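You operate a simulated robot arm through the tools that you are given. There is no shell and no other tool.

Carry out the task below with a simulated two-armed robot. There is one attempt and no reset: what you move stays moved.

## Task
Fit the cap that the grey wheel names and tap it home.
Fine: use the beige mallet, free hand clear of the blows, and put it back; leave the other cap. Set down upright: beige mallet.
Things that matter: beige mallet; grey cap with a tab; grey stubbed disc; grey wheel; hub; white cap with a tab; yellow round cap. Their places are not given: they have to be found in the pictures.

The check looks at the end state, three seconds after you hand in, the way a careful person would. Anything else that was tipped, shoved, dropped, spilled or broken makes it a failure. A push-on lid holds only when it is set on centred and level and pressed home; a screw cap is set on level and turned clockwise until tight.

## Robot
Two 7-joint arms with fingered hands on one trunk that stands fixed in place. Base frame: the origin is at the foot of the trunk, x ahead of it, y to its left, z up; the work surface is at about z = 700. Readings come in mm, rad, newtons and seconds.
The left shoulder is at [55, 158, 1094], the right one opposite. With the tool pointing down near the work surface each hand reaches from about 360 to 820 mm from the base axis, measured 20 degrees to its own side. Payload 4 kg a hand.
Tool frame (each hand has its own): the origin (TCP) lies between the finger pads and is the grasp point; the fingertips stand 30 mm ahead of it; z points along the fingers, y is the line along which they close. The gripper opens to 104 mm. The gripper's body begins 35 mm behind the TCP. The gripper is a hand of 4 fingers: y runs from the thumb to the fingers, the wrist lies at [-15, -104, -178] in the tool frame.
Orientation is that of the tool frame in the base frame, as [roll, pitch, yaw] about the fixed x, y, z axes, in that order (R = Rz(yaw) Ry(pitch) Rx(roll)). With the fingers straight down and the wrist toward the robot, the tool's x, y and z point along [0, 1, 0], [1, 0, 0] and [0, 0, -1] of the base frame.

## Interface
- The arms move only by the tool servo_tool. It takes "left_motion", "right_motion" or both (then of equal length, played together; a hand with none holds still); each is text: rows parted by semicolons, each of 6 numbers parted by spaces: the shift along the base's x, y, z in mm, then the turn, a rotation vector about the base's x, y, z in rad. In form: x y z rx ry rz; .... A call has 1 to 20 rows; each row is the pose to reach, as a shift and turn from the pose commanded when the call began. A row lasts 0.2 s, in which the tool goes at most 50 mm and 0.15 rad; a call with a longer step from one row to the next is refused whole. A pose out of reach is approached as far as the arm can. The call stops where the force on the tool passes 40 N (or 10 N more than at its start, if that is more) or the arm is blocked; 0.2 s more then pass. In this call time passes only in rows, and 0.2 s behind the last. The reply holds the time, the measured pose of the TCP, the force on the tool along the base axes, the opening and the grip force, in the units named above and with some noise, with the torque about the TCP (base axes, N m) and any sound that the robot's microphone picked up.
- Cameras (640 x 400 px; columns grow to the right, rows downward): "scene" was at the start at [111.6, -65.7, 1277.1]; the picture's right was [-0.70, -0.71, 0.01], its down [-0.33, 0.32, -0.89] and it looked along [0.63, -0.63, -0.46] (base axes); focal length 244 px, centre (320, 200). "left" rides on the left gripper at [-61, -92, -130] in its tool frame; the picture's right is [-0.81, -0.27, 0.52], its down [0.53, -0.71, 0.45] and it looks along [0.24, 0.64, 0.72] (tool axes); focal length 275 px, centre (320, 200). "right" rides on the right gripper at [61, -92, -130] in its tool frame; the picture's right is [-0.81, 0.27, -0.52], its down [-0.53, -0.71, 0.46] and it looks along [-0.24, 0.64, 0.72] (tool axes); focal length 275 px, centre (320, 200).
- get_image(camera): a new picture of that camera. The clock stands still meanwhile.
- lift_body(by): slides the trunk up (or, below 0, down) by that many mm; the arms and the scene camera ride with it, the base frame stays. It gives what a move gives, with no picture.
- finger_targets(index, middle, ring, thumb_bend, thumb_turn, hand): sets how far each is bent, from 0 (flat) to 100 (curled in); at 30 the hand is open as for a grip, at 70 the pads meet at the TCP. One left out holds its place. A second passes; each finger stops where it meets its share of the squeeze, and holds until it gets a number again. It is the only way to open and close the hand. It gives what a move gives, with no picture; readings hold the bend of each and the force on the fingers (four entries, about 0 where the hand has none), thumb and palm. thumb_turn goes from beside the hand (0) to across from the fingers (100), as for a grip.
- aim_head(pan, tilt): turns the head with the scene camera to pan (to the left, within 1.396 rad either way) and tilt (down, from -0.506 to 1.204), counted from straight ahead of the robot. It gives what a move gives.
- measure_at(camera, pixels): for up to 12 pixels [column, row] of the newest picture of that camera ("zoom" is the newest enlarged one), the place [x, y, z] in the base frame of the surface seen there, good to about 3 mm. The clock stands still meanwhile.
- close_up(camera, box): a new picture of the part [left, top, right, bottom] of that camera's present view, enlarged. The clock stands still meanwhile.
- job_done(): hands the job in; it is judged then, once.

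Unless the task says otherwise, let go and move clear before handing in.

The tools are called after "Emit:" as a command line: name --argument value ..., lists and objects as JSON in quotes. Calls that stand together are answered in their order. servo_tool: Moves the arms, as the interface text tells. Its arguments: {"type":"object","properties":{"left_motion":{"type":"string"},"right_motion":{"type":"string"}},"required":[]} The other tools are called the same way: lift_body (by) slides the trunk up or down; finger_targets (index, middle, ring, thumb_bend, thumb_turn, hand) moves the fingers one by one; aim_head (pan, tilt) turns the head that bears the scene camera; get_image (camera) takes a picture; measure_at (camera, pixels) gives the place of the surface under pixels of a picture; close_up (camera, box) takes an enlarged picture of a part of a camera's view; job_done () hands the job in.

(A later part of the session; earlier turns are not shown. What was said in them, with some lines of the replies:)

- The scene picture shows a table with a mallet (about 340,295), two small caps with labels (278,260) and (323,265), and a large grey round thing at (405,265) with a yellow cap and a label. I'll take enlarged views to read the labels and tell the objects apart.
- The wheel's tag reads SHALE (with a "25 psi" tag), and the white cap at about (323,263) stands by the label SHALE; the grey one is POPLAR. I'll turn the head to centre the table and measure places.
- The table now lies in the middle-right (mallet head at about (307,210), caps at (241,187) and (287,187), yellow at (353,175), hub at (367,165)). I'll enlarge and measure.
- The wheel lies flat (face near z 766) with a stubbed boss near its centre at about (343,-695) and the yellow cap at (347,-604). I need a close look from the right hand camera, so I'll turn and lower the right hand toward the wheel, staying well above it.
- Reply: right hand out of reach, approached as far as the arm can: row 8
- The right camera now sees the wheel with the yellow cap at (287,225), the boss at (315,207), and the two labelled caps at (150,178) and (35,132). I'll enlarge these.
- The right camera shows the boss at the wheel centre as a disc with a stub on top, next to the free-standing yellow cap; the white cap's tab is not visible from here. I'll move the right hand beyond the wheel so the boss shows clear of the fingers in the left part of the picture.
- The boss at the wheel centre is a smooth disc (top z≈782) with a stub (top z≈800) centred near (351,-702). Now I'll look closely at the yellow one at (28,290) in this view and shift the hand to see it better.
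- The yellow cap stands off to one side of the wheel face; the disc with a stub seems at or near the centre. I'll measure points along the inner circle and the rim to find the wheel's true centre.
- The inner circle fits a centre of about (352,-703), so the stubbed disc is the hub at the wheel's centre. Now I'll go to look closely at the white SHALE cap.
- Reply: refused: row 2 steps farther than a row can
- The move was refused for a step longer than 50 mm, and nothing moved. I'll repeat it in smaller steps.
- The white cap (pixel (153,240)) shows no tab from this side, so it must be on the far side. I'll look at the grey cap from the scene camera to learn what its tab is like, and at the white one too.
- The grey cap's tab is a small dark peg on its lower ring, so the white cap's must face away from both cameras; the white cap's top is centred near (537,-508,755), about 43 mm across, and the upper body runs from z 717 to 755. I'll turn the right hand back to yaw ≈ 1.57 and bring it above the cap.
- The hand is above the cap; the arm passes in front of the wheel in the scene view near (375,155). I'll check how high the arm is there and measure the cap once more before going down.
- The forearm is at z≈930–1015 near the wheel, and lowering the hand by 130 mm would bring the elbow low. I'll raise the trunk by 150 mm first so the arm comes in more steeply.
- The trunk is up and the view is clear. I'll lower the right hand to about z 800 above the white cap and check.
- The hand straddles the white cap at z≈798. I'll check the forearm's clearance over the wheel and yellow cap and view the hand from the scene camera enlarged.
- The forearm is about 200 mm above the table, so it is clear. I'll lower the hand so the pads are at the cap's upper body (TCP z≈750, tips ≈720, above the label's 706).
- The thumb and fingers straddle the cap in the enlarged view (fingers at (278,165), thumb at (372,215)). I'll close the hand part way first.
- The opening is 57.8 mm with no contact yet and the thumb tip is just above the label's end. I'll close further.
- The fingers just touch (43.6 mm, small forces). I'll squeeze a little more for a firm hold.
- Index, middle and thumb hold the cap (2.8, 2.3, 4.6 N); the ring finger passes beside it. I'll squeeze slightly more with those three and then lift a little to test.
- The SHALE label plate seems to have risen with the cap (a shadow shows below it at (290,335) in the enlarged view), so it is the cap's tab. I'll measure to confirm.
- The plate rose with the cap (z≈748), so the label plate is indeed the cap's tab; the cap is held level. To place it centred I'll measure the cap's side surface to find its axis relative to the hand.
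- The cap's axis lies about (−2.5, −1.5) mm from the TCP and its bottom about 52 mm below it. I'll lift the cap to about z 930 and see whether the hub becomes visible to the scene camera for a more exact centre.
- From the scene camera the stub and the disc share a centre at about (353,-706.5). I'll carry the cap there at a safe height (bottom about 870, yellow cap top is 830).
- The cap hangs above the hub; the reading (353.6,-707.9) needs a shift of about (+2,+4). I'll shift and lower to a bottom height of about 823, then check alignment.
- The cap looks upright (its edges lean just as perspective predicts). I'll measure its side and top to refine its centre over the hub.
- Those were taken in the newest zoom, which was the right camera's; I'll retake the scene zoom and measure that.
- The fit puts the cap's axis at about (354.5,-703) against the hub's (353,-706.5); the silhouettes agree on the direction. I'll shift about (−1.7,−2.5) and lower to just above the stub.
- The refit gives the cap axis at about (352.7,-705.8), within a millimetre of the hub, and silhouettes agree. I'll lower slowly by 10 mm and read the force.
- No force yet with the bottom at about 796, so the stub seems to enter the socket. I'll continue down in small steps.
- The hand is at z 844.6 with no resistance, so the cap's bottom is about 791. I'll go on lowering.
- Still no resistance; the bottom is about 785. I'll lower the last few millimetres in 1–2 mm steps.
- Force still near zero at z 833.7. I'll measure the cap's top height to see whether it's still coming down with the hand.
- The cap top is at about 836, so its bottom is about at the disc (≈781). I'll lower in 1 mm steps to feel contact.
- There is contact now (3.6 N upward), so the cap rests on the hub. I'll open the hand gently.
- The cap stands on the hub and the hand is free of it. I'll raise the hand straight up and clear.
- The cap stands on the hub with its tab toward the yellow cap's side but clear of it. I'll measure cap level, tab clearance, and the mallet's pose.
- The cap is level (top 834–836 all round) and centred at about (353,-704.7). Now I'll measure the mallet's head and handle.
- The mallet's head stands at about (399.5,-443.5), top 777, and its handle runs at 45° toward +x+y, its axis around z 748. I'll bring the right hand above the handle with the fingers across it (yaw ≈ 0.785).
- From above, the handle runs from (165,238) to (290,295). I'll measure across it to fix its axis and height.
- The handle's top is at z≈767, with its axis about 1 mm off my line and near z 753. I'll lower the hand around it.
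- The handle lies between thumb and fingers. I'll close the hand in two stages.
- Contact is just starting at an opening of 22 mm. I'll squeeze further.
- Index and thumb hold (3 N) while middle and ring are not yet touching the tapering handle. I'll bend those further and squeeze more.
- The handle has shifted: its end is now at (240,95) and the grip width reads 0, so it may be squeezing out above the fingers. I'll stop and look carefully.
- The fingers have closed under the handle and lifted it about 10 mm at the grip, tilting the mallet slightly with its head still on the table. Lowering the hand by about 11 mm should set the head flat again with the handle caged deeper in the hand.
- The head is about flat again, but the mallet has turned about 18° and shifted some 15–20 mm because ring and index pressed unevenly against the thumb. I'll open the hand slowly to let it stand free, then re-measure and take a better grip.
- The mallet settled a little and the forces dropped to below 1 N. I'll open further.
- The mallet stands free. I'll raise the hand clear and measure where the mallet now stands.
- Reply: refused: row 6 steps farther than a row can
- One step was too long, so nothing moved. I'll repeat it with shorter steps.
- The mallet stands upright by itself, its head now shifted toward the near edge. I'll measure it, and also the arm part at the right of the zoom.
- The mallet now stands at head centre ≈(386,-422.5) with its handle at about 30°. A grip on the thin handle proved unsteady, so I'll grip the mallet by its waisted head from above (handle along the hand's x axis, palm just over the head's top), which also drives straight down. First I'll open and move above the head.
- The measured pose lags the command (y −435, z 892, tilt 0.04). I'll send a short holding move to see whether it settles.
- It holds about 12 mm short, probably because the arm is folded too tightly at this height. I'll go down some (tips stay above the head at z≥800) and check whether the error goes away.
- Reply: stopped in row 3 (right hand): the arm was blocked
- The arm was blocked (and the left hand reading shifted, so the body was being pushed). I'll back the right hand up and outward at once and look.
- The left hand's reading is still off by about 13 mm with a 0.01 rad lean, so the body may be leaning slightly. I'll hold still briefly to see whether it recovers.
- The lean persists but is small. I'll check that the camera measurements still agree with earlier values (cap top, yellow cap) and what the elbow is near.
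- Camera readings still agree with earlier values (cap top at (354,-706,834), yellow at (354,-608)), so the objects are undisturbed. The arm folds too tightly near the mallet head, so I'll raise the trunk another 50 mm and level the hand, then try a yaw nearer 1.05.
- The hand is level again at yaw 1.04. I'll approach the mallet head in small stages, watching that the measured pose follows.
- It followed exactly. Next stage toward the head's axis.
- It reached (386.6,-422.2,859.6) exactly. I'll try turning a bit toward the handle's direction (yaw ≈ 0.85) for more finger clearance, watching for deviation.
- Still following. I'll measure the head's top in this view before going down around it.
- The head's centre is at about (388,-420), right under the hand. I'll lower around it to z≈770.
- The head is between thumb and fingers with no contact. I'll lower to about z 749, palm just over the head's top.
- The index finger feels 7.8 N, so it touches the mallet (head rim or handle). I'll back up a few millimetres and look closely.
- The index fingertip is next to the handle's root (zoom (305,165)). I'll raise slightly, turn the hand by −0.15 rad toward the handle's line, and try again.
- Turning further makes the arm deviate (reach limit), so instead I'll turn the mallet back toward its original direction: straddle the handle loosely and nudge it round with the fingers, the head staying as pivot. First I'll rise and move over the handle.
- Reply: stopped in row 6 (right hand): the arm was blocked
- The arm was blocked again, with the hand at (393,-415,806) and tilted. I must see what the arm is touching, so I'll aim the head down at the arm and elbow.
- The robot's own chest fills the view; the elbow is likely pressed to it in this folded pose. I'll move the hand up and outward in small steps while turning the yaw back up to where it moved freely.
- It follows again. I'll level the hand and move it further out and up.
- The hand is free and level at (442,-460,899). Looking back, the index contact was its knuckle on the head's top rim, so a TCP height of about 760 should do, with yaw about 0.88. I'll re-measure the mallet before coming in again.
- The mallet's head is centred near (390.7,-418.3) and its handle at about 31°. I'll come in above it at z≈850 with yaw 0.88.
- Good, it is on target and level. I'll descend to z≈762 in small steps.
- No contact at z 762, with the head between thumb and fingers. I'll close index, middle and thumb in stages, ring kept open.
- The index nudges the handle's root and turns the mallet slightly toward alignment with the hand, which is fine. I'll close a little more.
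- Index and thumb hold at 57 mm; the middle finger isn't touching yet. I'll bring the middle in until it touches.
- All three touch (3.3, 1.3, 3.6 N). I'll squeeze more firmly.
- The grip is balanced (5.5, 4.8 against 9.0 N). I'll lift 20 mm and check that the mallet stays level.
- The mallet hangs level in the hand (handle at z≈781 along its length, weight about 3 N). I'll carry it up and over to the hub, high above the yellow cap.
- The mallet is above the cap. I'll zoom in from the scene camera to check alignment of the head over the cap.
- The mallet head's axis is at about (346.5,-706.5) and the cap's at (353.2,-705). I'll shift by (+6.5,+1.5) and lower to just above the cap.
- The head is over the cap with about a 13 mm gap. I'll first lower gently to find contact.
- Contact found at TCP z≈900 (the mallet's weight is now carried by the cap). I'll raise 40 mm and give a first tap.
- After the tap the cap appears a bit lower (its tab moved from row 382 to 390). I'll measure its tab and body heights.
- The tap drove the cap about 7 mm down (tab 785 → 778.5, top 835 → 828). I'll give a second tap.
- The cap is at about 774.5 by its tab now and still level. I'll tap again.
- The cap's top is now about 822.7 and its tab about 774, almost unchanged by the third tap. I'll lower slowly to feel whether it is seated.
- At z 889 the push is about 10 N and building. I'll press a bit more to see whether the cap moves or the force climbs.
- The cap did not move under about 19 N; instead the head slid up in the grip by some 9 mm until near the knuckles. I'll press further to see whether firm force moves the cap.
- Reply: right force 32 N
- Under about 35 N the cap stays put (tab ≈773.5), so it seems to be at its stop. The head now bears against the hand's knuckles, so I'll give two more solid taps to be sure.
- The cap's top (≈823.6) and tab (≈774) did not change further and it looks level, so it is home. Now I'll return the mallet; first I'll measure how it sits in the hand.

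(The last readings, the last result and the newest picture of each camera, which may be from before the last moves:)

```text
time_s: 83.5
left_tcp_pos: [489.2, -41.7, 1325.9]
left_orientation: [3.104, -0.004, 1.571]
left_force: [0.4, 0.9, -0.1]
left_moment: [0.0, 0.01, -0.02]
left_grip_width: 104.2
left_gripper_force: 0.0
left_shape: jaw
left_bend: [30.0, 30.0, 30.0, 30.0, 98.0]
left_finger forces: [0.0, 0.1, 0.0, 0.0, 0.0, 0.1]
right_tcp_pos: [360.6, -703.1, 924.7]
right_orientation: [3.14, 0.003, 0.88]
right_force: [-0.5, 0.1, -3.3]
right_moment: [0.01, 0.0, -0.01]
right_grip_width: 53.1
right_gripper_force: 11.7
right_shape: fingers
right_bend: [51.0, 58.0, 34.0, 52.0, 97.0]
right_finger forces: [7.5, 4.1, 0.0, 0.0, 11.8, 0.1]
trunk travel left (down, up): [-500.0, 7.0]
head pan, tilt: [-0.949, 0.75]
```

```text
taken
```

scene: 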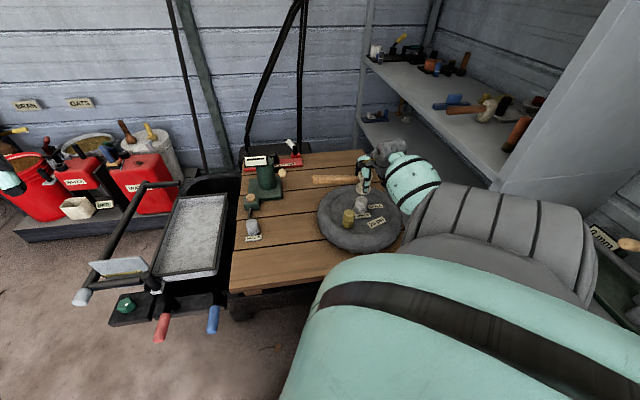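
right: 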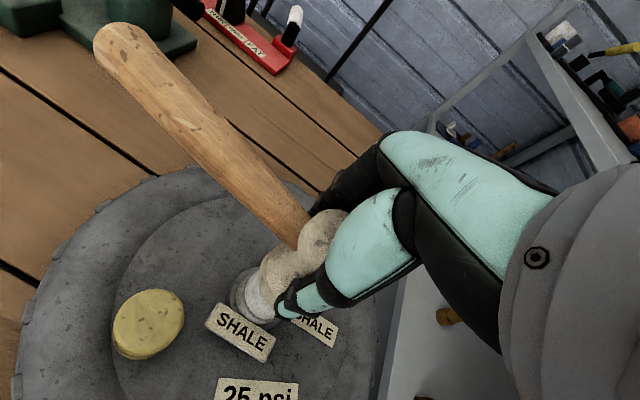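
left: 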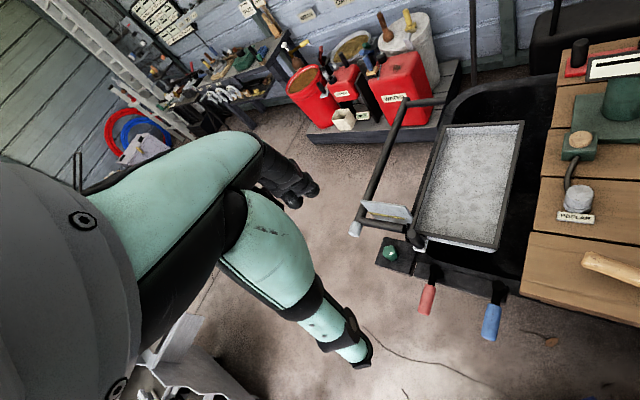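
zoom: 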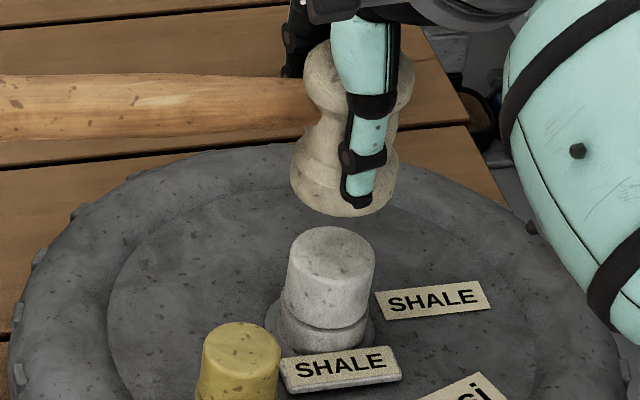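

The mallet hangs level, its base about 52 mm below the TCP, offset (−7.6,+0.4), handle at about 39.5°. I'll carry it back toward its original spot (head centre (399.5,-443.5), handle at 45°), turning the hand by +0.1 rad.

Emit:
servo_tool --right_motion "5 5 25 0 0 0.01; 10 45 35 0 0 0.02; 16 92 35 0 0 0.04; 22 139 30 0 0 0.06; 30 180 10 0 0 0.08; 38 215 -20 0 0 0.1; 44 245 -55 0 0 0.1; 46.5 260 -90 0 0 0.1; 46.5 260 -90 0 0 0.1"

Emit:
get_image --camera "right"

Emit:
close_up --camera "scene" --box '[240, 195, 352, 270]'

```text
time_s: 85.5
left_tcp_pos: [490.7, -44.0, 1324.7]
left_orientation: [3.104, -0.001, 1.571]
left_force: [-0.5, -0.3, 0.4]
left_moment: [-0.01, 0.01, 0.05]
left_grip_width: 104.1
left_gripper_force: 0.1
left_shape: jaw
left_bend: [30.0, 30.0, 30.0, 30.0, 98.0]
left_finger forces: [0.0, 0.1, 0.1, 0.0, 0.1, 0.0]
right_tcp_pos: [407.5, -442.9, 833.9]
right_orientation: [3.138, 0.002, 0.979]
right_force: [-0.1, 0.3, -3.9]
right_moment: [-0.02, 0.03, -0.02]
right_grip_width: 53.0
right_gripper_force: 11.1
right_shape: fingers
right_bend: [51.0, 58.0, 34.0, 52.0, 97.0]
right_finger forces: [6.8, 4.1, 0.1, 0.0, 11.0, 0.1]
trunk travel left (down, up): [-500.0, 7.0]
head pan, tilt: [-0.949, 0.75]
```

```text
taken
```

right: 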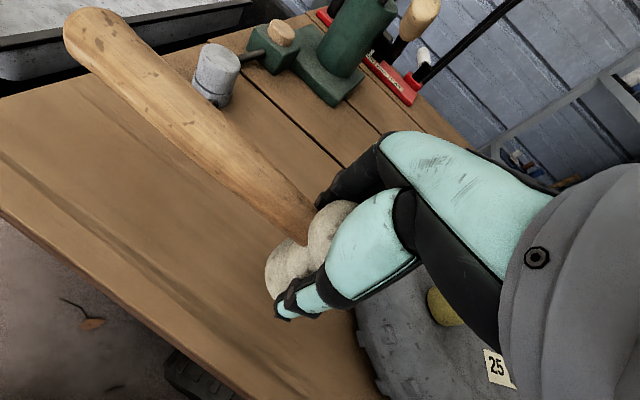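

```text
5.33 times, centred on (296, 232) of scene
```

zoom: 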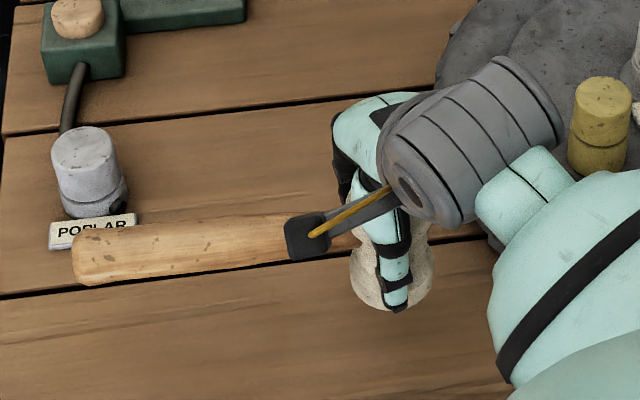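

The mallet is above its place. I'll check the head's position and handle direction before lowering.

Emit:
measure_at --camera "zoom" --pixels '[[356, 265], [360, 275], [367, 285], [375, 293], [418, 293], [425, 283], [430, 270], [90, 240], [130, 235], [180, 232], [230, 230], [270, 228]]'

```text
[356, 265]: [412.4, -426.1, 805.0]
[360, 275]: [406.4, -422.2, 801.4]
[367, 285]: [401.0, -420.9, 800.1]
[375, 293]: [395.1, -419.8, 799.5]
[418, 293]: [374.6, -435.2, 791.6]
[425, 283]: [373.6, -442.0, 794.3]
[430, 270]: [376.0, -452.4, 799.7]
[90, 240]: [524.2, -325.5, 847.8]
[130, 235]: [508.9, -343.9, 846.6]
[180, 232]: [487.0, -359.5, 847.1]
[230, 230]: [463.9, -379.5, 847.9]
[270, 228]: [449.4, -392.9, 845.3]
```

The head is over about (399.3,-446) with the handle at about 42–43°, matching its original place well. I'll lower it, slowly near the table.

Emit:
servo_tool --right_motion "0 1 -25 0 0 0; 0 2 -45 0 0 0; 0 2 -60 0 0 0.02; 0 2 -70 0 0 0.03; 0 2 -76 0 0 0.03; 0 2 -79 0 0 0.03"

```text
time_s: 86.9
left_tcp_pos: [491.0, -44.2, 1326.8]
left_orientation: [3.103, -0.001, 1.571]
left_force: [-0.1, 0.4, 0.8]
left_moment: [-0.02, -0.01, 0.02]
left_grip_width: 104.0
left_gripper_force: 0.0
left_shape: jaw
left_bend: [30.0, 30.0, 30.0, 30.0, 98.0]
left_finger forces: [0.1, 0.0, 0.0, 0.0, 0.0, 0.0]
right_tcp_pos: [407.4, -439.3, 755.6]
right_orientation: [3.138, 0.001, 1.009]
right_force: [-0.1, -0.8, -4.0]
right_moment: [0.02, -0.01, -0.03]
right_grip_width: 52.9
right_gripper_force: 11.0
right_shape: fingers
right_bend: [51.0, 58.0, 34.0, 52.0, 97.0]
right_finger forces: [6.7, 4.1, 0.1, 0.0, 10.9, 0.1]
trunk travel left (down, up): [-500.0, 7.0]
head pan, tilt: [-0.949, 0.75]
```

Still hanging free at z 755.6 (force −4 N). I'll go down in 1–2 mm steps until the table takes the weight.

Emit:
servo_tool --right_motion "0 0 -1.5 0 0 0; 0 0 -3 0 0 0; 0 0 -4 0 0 0"

```text
time_s: 87.7
left_tcp_pos: [490.1, -42.0, 1325.8]
left_orientation: [3.103, -0.001, 1.572]
left_force: [0.2, 0.1, 0.2]
left_moment: [0.01, -0.01, 0.0]
left_grip_width: 103.9
left_gripper_force: 0.0
left_shape: jaw
left_bend: [30.0, 30.0, 30.0, 30.0, 98.0]
left_finger forces: [0.0, 0.0, 0.1, 0.1, 0.0, 0.0]
right_tcp_pos: [407.8, -441.5, 751.6]
right_orientation: [3.138, 0.001, 1.009]
right_force: [-0.8, 0.9, 2.0]
right_moment: [-0.02, -0.06, 0.01]
right_grip_width: 52.7
right_gripper_force: 11.3
right_shape: fingers
right_bend: [51.0, 58.0, 34.0, 52.0, 97.0]
right_finger forces: [6.6, 4.3, 0.1, 0.0, 12.2, 0.0]
trunk travel left (down, up): [-500.0, 7.0]
head pan, tilt: [-0.949, 0.75]
```

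The table now carries the mallet (force +2 N). I'll release it gently in stages.

Emit:
finger_targets --hand "right" --index 48 --middle 52 --ring 34 --thumb_bend 48

Emit:
finger_targets --hand "right" --index 41 --middle 42 --ring 33 --thumb_bend 41

Emit:
finger_targets --hand "right" --index 32 --middle 32 --ring 32 --thumb_bend 32

Emit:
get_image --camera "right"

```text
time_s: 88.7
left_tcp_pos: [489.9, -41.9, 1326.3]
left_orientation: [3.103, -0.001, 1.569]
left_force: [0.7, 0.7, 0.5]
left_moment: [0.0, 0.04, -0.03]
left_grip_width: 103.9
left_gripper_force: 0.0
left_shape: jaw
left_bend: [30.0, 30.0, 30.0, 30.0, 98.0]
left_finger forces: [0.1, 0.0, 0.0, 0.0, 0.0, 0.0]
right_tcp_pos: [406.7, -440.6, 751.7]
right_orientation: [3.138, 0.002, 1.01]
right_force: [-2.1, 0.9, 2.5]
right_moment: [0.03, -0.1, 0.04]
right_grip_width: 60.7
right_gripper_force: 3.7
right_shape: fingers
right_bend: [47.0, 52.0, 34.0, 48.0, 97.0]
right_finger forces: [2.7, 0.0, 0.0, 0.1, 4.6, 0.0]
trunk travel left (down, up): [-500.0, 7.0]
head pan, tilt: [-0.949, 0.75]
```

```text
time_s: 89.7
left_tcp_pos: [489.9, -42.1, 1325.7]
left_orientation: [3.102, -0.002, 1.571]
left_force: [-0.7, -0.9, 0.3]
left_moment: [0.02, 0.0, 0.03]
left_grip_width: 104.0
left_gripper_force: 0.1
left_shape: jaw
left_bend: [30.0, 30.0, 30.0, 30.0, 98.0]
left_finger forces: [0.0, 0.1, 0.0, 0.1, 0.0, 0.0]
right_tcp_pos: [406.7, -440.7, 751.2]
right_orientation: [3.14, 0.001, 1.009]
right_force: [-0.9, 1.3, 0.3]
right_moment: [-0.02, 0.0, 0.0]
right_grip_width: 75.6
right_gripper_force: 1.0
right_shape: fingers
right_bend: [41.0, 42.0, 33.0, 41.0, 97.0]
right_finger forces: [0.0, 0.0, 0.0, 0.0, 1.4, 0.0]
trunk travel left (down, up): [-500.0, 7.0]
head pan, tilt: [-0.949, 0.75]
```

```text
time_s: 90.7
left_tcp_pos: [490.1, -41.7, 1325.7]
left_orientation: [3.103, -0.002, 1.571]
left_force: [-0.4, -0.7, -0.9]
left_moment: [0.01, 0.02, -0.02]
left_grip_width: 104.0
left_gripper_force: 0.1
left_shape: jaw
left_bend: [30.0, 30.0, 30.0, 30.0, 98.0]
left_finger forces: [0.0, 0.0, 0.0, 0.0, 0.0, 0.0]
right_tcp_pos: [407.6, -440.0, 752.1]
right_orientation: [3.14, 0.002, 1.009]
right_force: [0.0, -0.3, 0.6]
right_moment: [0.02, 0.01, 0.02]
right_grip_width: 98.0
right_gripper_force: 0.1
right_shape: fingers
right_bend: [32.0, 32.0, 32.0, 32.0, 97.0]
right_finger forces: [0.0, 0.0, 0.0, 0.0, 0.0, 0.0]
trunk travel left (down, up): [-500.0, 7.0]
head pan, tilt: [-0.949, 0.75]
```

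```text
taken
```

right: 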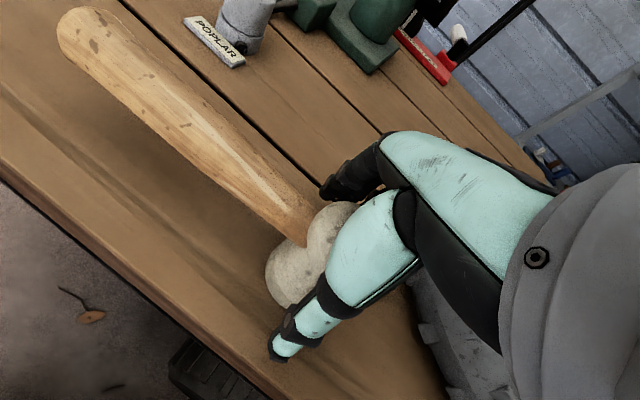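

All fingers are off the mallet and it stands upright. I'll raise the hand straight up, then move it out to the side.

Emit:
servo_tool --right_motion "0 0 15 0 0 0; 0 0 35 0 0 0; 0 0 65 0 0 0; 0 0 100 0 0 0; 10 -12 135 0 0 0; 25 -28 165 0 0 0; 45 -50 190 0 0 0; 70 -80 205 0 0 0"

Emit:
get_image --camera "scene"

Emit:
close_up --camera "scene" --box '[230, 145, 410, 300]'

```text
time_s: 92.5
left_tcp_pos: [491.0, -43.1, 1324.5]
left_orientation: [3.102, -0.003, 1.572]
left_force: [0.2, -0.3, 0.1]
left_moment: [0.01, 0.02, 0.0]
left_grip_width: 104.3
left_gripper_force: 0.0
left_shape: jaw
left_bend: [30.0, 30.0, 30.0, 30.0, 98.0]
left_finger forces: [0.1, 0.0, 0.0, 0.0, 0.1, 0.0]
right_tcp_pos: [478.0, -521.4, 955.8]
right_orientation: [3.139, 0.003, 1.008]
right_force: [-0.8, -1.4, 0.2]
right_moment: [-0.01, 0.0, 0.0]
right_grip_width: 97.8
right_gripper_force: 0.1
right_shape: fingers
right_bend: [32.0, 32.0, 32.0, 32.0, 97.0]
right_finger forces: [0.1, 0.1, 0.0, 0.0, 0.0, 0.0]
trunk travel left (down, up): [-500.0, 7.0]
head pan, tilt: [-0.949, 0.75]
```

```text
taken
```

scene: 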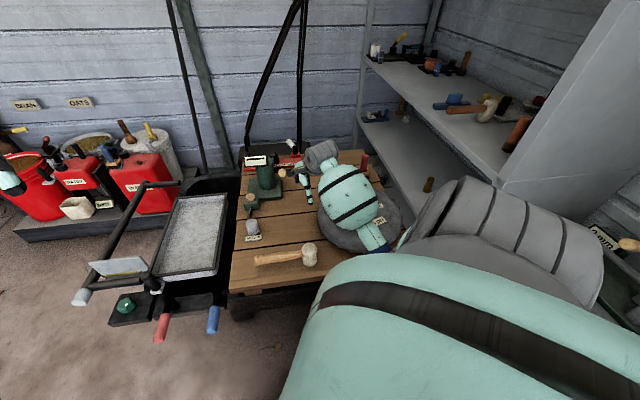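

```text
2.58 times, centred on (320, 222) of scene
```

zoom: 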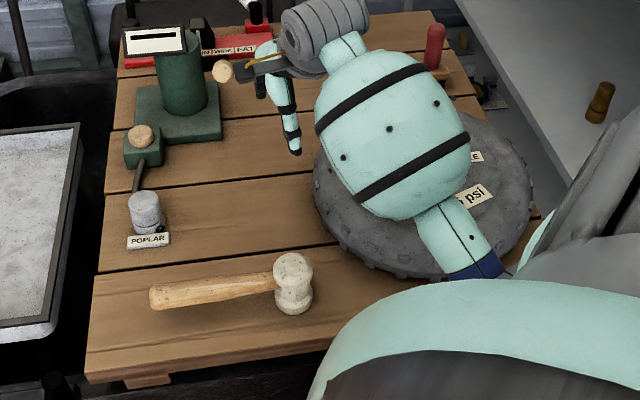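

The mallet stands upright in its place. I'll measure it and then move the right hand up and away so the cap on the hub can be seen.

Emit:
close_up --camera "scene" --box '[245, 225, 333, 280]'

Emit:
measure_at --camera "zoom" --pixels '[[475, 155], [430, 150], [520, 155], [475, 125], [475, 190], [450, 135], [500, 175], [450, 180], [500, 130], [380, 190], [250, 205], [90, 225]]'

Emit:
servo_tool --right_motion "20 10 30 0 0 0; 40 30 60 0 0 0; 50 60 90 0 0 0; 50 90 120 0 0 0; 50 120 150 0 0 0"

Emit:
get_image --camera "scene"

```text
7.27 times, centred on (289, 252) of scene
```

zoom: 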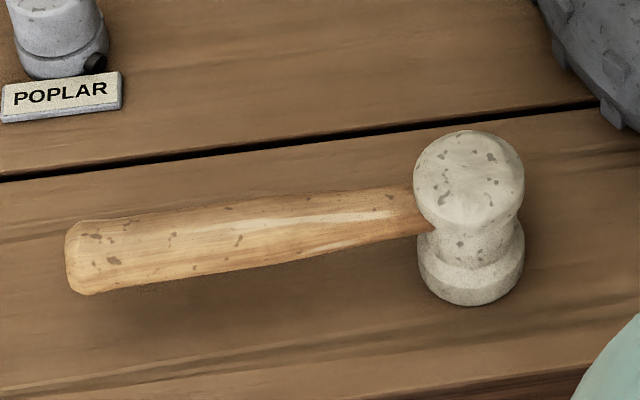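

```text
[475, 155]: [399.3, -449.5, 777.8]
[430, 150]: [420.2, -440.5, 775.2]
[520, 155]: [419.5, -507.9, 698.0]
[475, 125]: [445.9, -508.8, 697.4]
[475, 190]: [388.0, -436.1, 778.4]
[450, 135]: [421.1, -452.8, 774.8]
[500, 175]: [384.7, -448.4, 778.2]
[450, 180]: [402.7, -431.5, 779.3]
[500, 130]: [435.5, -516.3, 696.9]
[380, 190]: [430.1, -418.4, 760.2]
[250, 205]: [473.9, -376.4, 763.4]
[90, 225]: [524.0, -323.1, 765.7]
```

```text
time_s: 93.7
left_tcp_pos: [490.8, -42.3, 1324.2]
left_orientation: [3.102, -0.004, 1.571]
left_force: [-0.8, -0.1, -0.6]
left_moment: [0.0, -0.02, 0.0]
left_grip_width: 104.1
left_gripper_force: 0.1
left_shape: jaw
left_bend: [30.0, 30.0, 30.0, 30.0, 98.0]
left_finger forces: [0.0, 0.0, 0.0, 0.1, 0.0, 0.0]
right_tcp_pos: [529.5, -400.5, 1107.1]
right_orientation: [3.139, 0.004, 1.009]
right_force: [-0.8, 0.0, -0.2]
right_moment: [-0.02, 0.01, -0.01]
right_grip_width: 98.0
right_gripper_force: 0.1
right_shape: fingers
right_bend: [32.0, 32.0, 32.0, 32.0, 97.0]
right_finger forces: [0.0, 0.0, 0.1, 0.0, 0.0, 0.0]
trunk travel left (down, up): [-500.0, 7.0]
head pan, tilt: [-0.949, 0.75]
```

```text
taken
```

scene: 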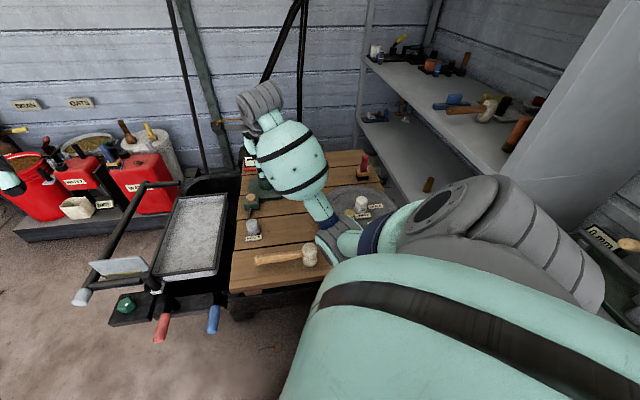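

The mallet is back at about (401,-446) with its handle at 45°, matching its start, and upright. Now I'll zoom on the cap at (362,203).

Emit:
close_up --camera "scene" --box '[325, 180, 405, 235]'

Emit:
close_up --camera "right" --box '[0, 0, 640, 400]'

```text
7.27 times, centred on (365, 208) of scene
```

zoom: 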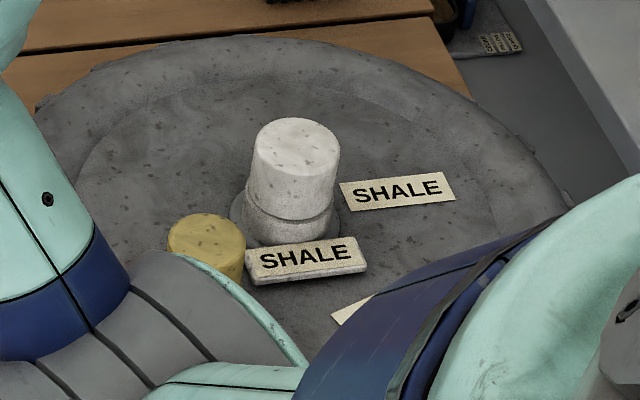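

```text
1.00 times, centred on (320, 200) of right (not enlarged: the box is as wide or as high as the picture)
```

zoom: 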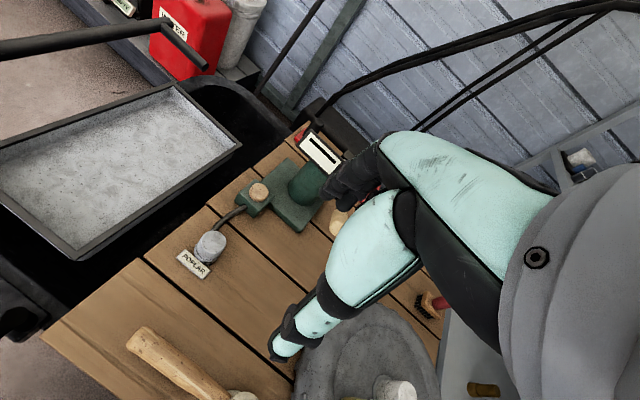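

The cap stands upright on the hub. I'll measure its top and tab once more for level and depth, and check for any remaining gap at its base.

Emit:
close_up --camera "scene" --box '[345, 190, 385, 222]'

Emit:
measure_at --camera "zoom" --pixels '[[270, 100], [210, 90], [330, 110], [270, 70], [260, 140], [240, 80], [310, 80], [220, 120], [310, 140], [220, 290], [320, 280], [380, 285]]'

```text
12.50 times, centred on (365, 206) of scene
```

zoom: 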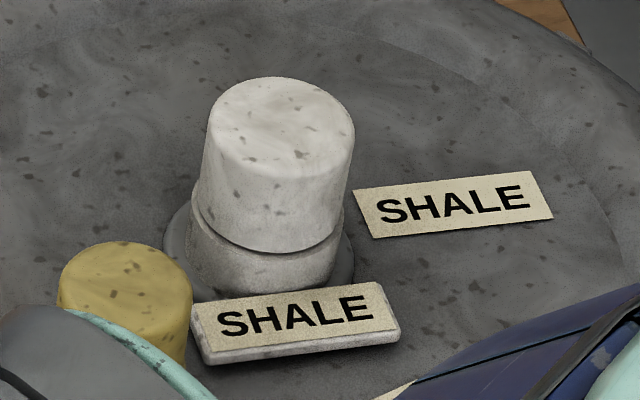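

```text
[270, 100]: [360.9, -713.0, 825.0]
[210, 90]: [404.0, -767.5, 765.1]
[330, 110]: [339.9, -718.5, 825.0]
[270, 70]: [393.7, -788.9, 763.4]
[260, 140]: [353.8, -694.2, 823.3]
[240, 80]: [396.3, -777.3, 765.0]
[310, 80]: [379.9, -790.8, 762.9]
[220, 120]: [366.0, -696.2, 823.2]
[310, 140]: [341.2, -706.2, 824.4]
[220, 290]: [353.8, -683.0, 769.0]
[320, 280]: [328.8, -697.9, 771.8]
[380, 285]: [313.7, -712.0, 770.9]
```

The cap's top is near 824 all round. I'll take a denser set of points on its top to confirm level, and check the yellow cap.

Emit:
measure_at --camera "zoom" --pixels '[[240, 100], [300, 100], [330, 120], [235, 125], [260, 150], [300, 155], [330, 140], [280, 90], [280, 120], [250, 115], [310, 120], [280, 145]]'

Emit:
measure_at --camera "zoom" --pixels '[[230, 335], [260, 330], [300, 322], [340, 312], [370, 305], [215, 320], [250, 310], [350, 295], [120, 265], [90, 270], [150, 265], [125, 290]]'

```text
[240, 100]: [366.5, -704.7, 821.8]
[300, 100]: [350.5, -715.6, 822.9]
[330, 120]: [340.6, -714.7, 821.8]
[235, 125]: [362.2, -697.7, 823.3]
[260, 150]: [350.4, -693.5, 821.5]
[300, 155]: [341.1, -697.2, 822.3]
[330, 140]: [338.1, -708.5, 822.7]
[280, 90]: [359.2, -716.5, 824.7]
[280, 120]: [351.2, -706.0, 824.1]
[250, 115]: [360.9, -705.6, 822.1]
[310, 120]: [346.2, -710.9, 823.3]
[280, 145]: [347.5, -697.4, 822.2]
```

```text
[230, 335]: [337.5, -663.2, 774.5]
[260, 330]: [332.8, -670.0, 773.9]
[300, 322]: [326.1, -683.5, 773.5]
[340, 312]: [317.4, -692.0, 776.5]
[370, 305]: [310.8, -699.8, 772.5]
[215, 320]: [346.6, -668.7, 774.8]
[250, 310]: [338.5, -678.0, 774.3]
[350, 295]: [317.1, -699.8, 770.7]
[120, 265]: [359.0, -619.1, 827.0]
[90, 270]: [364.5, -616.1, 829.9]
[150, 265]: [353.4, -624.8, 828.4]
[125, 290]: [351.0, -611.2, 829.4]
```

The cap is level (top 822–824 all round), seated against its stop and centred on the hub. The mallet stands upright back in its place, the yellow and grey caps are unmoved, and both hands are clear. I'm handing the job in.

Emit:
job_done

```text
The job is handed in.
```

I fitted the white SHALE cap on the wheel's hub, tapped it home with the beige mallet, and handed the job in. I chose that cap because the wheel's tag reads SHALE.

- **Cap:** It is centred on the hub and level, with its top at about z 823 all round. It dropped about 11 mm over the first taps. It did not move further under two more taps and a steady push of about 35 N.
- **Mallet:** It stands upright within about 3 mm of its starting spot, with the handle at its original angle. I gripped it by the head for the taps. A first try at holding the handle made it slip, turn and shift on the table before I set it back.
- **Everything else:** The grey cap, the yellow cap and the wheel measured where they were before, and nothing was tipped or dropped. The left hand stayed well clear of the blows, and both hands are free and away from the work.

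The arm jammed twice while I was trying to reach the mallet head. That left the robot's body leaning back slightly, by a few hundredths of a radian.
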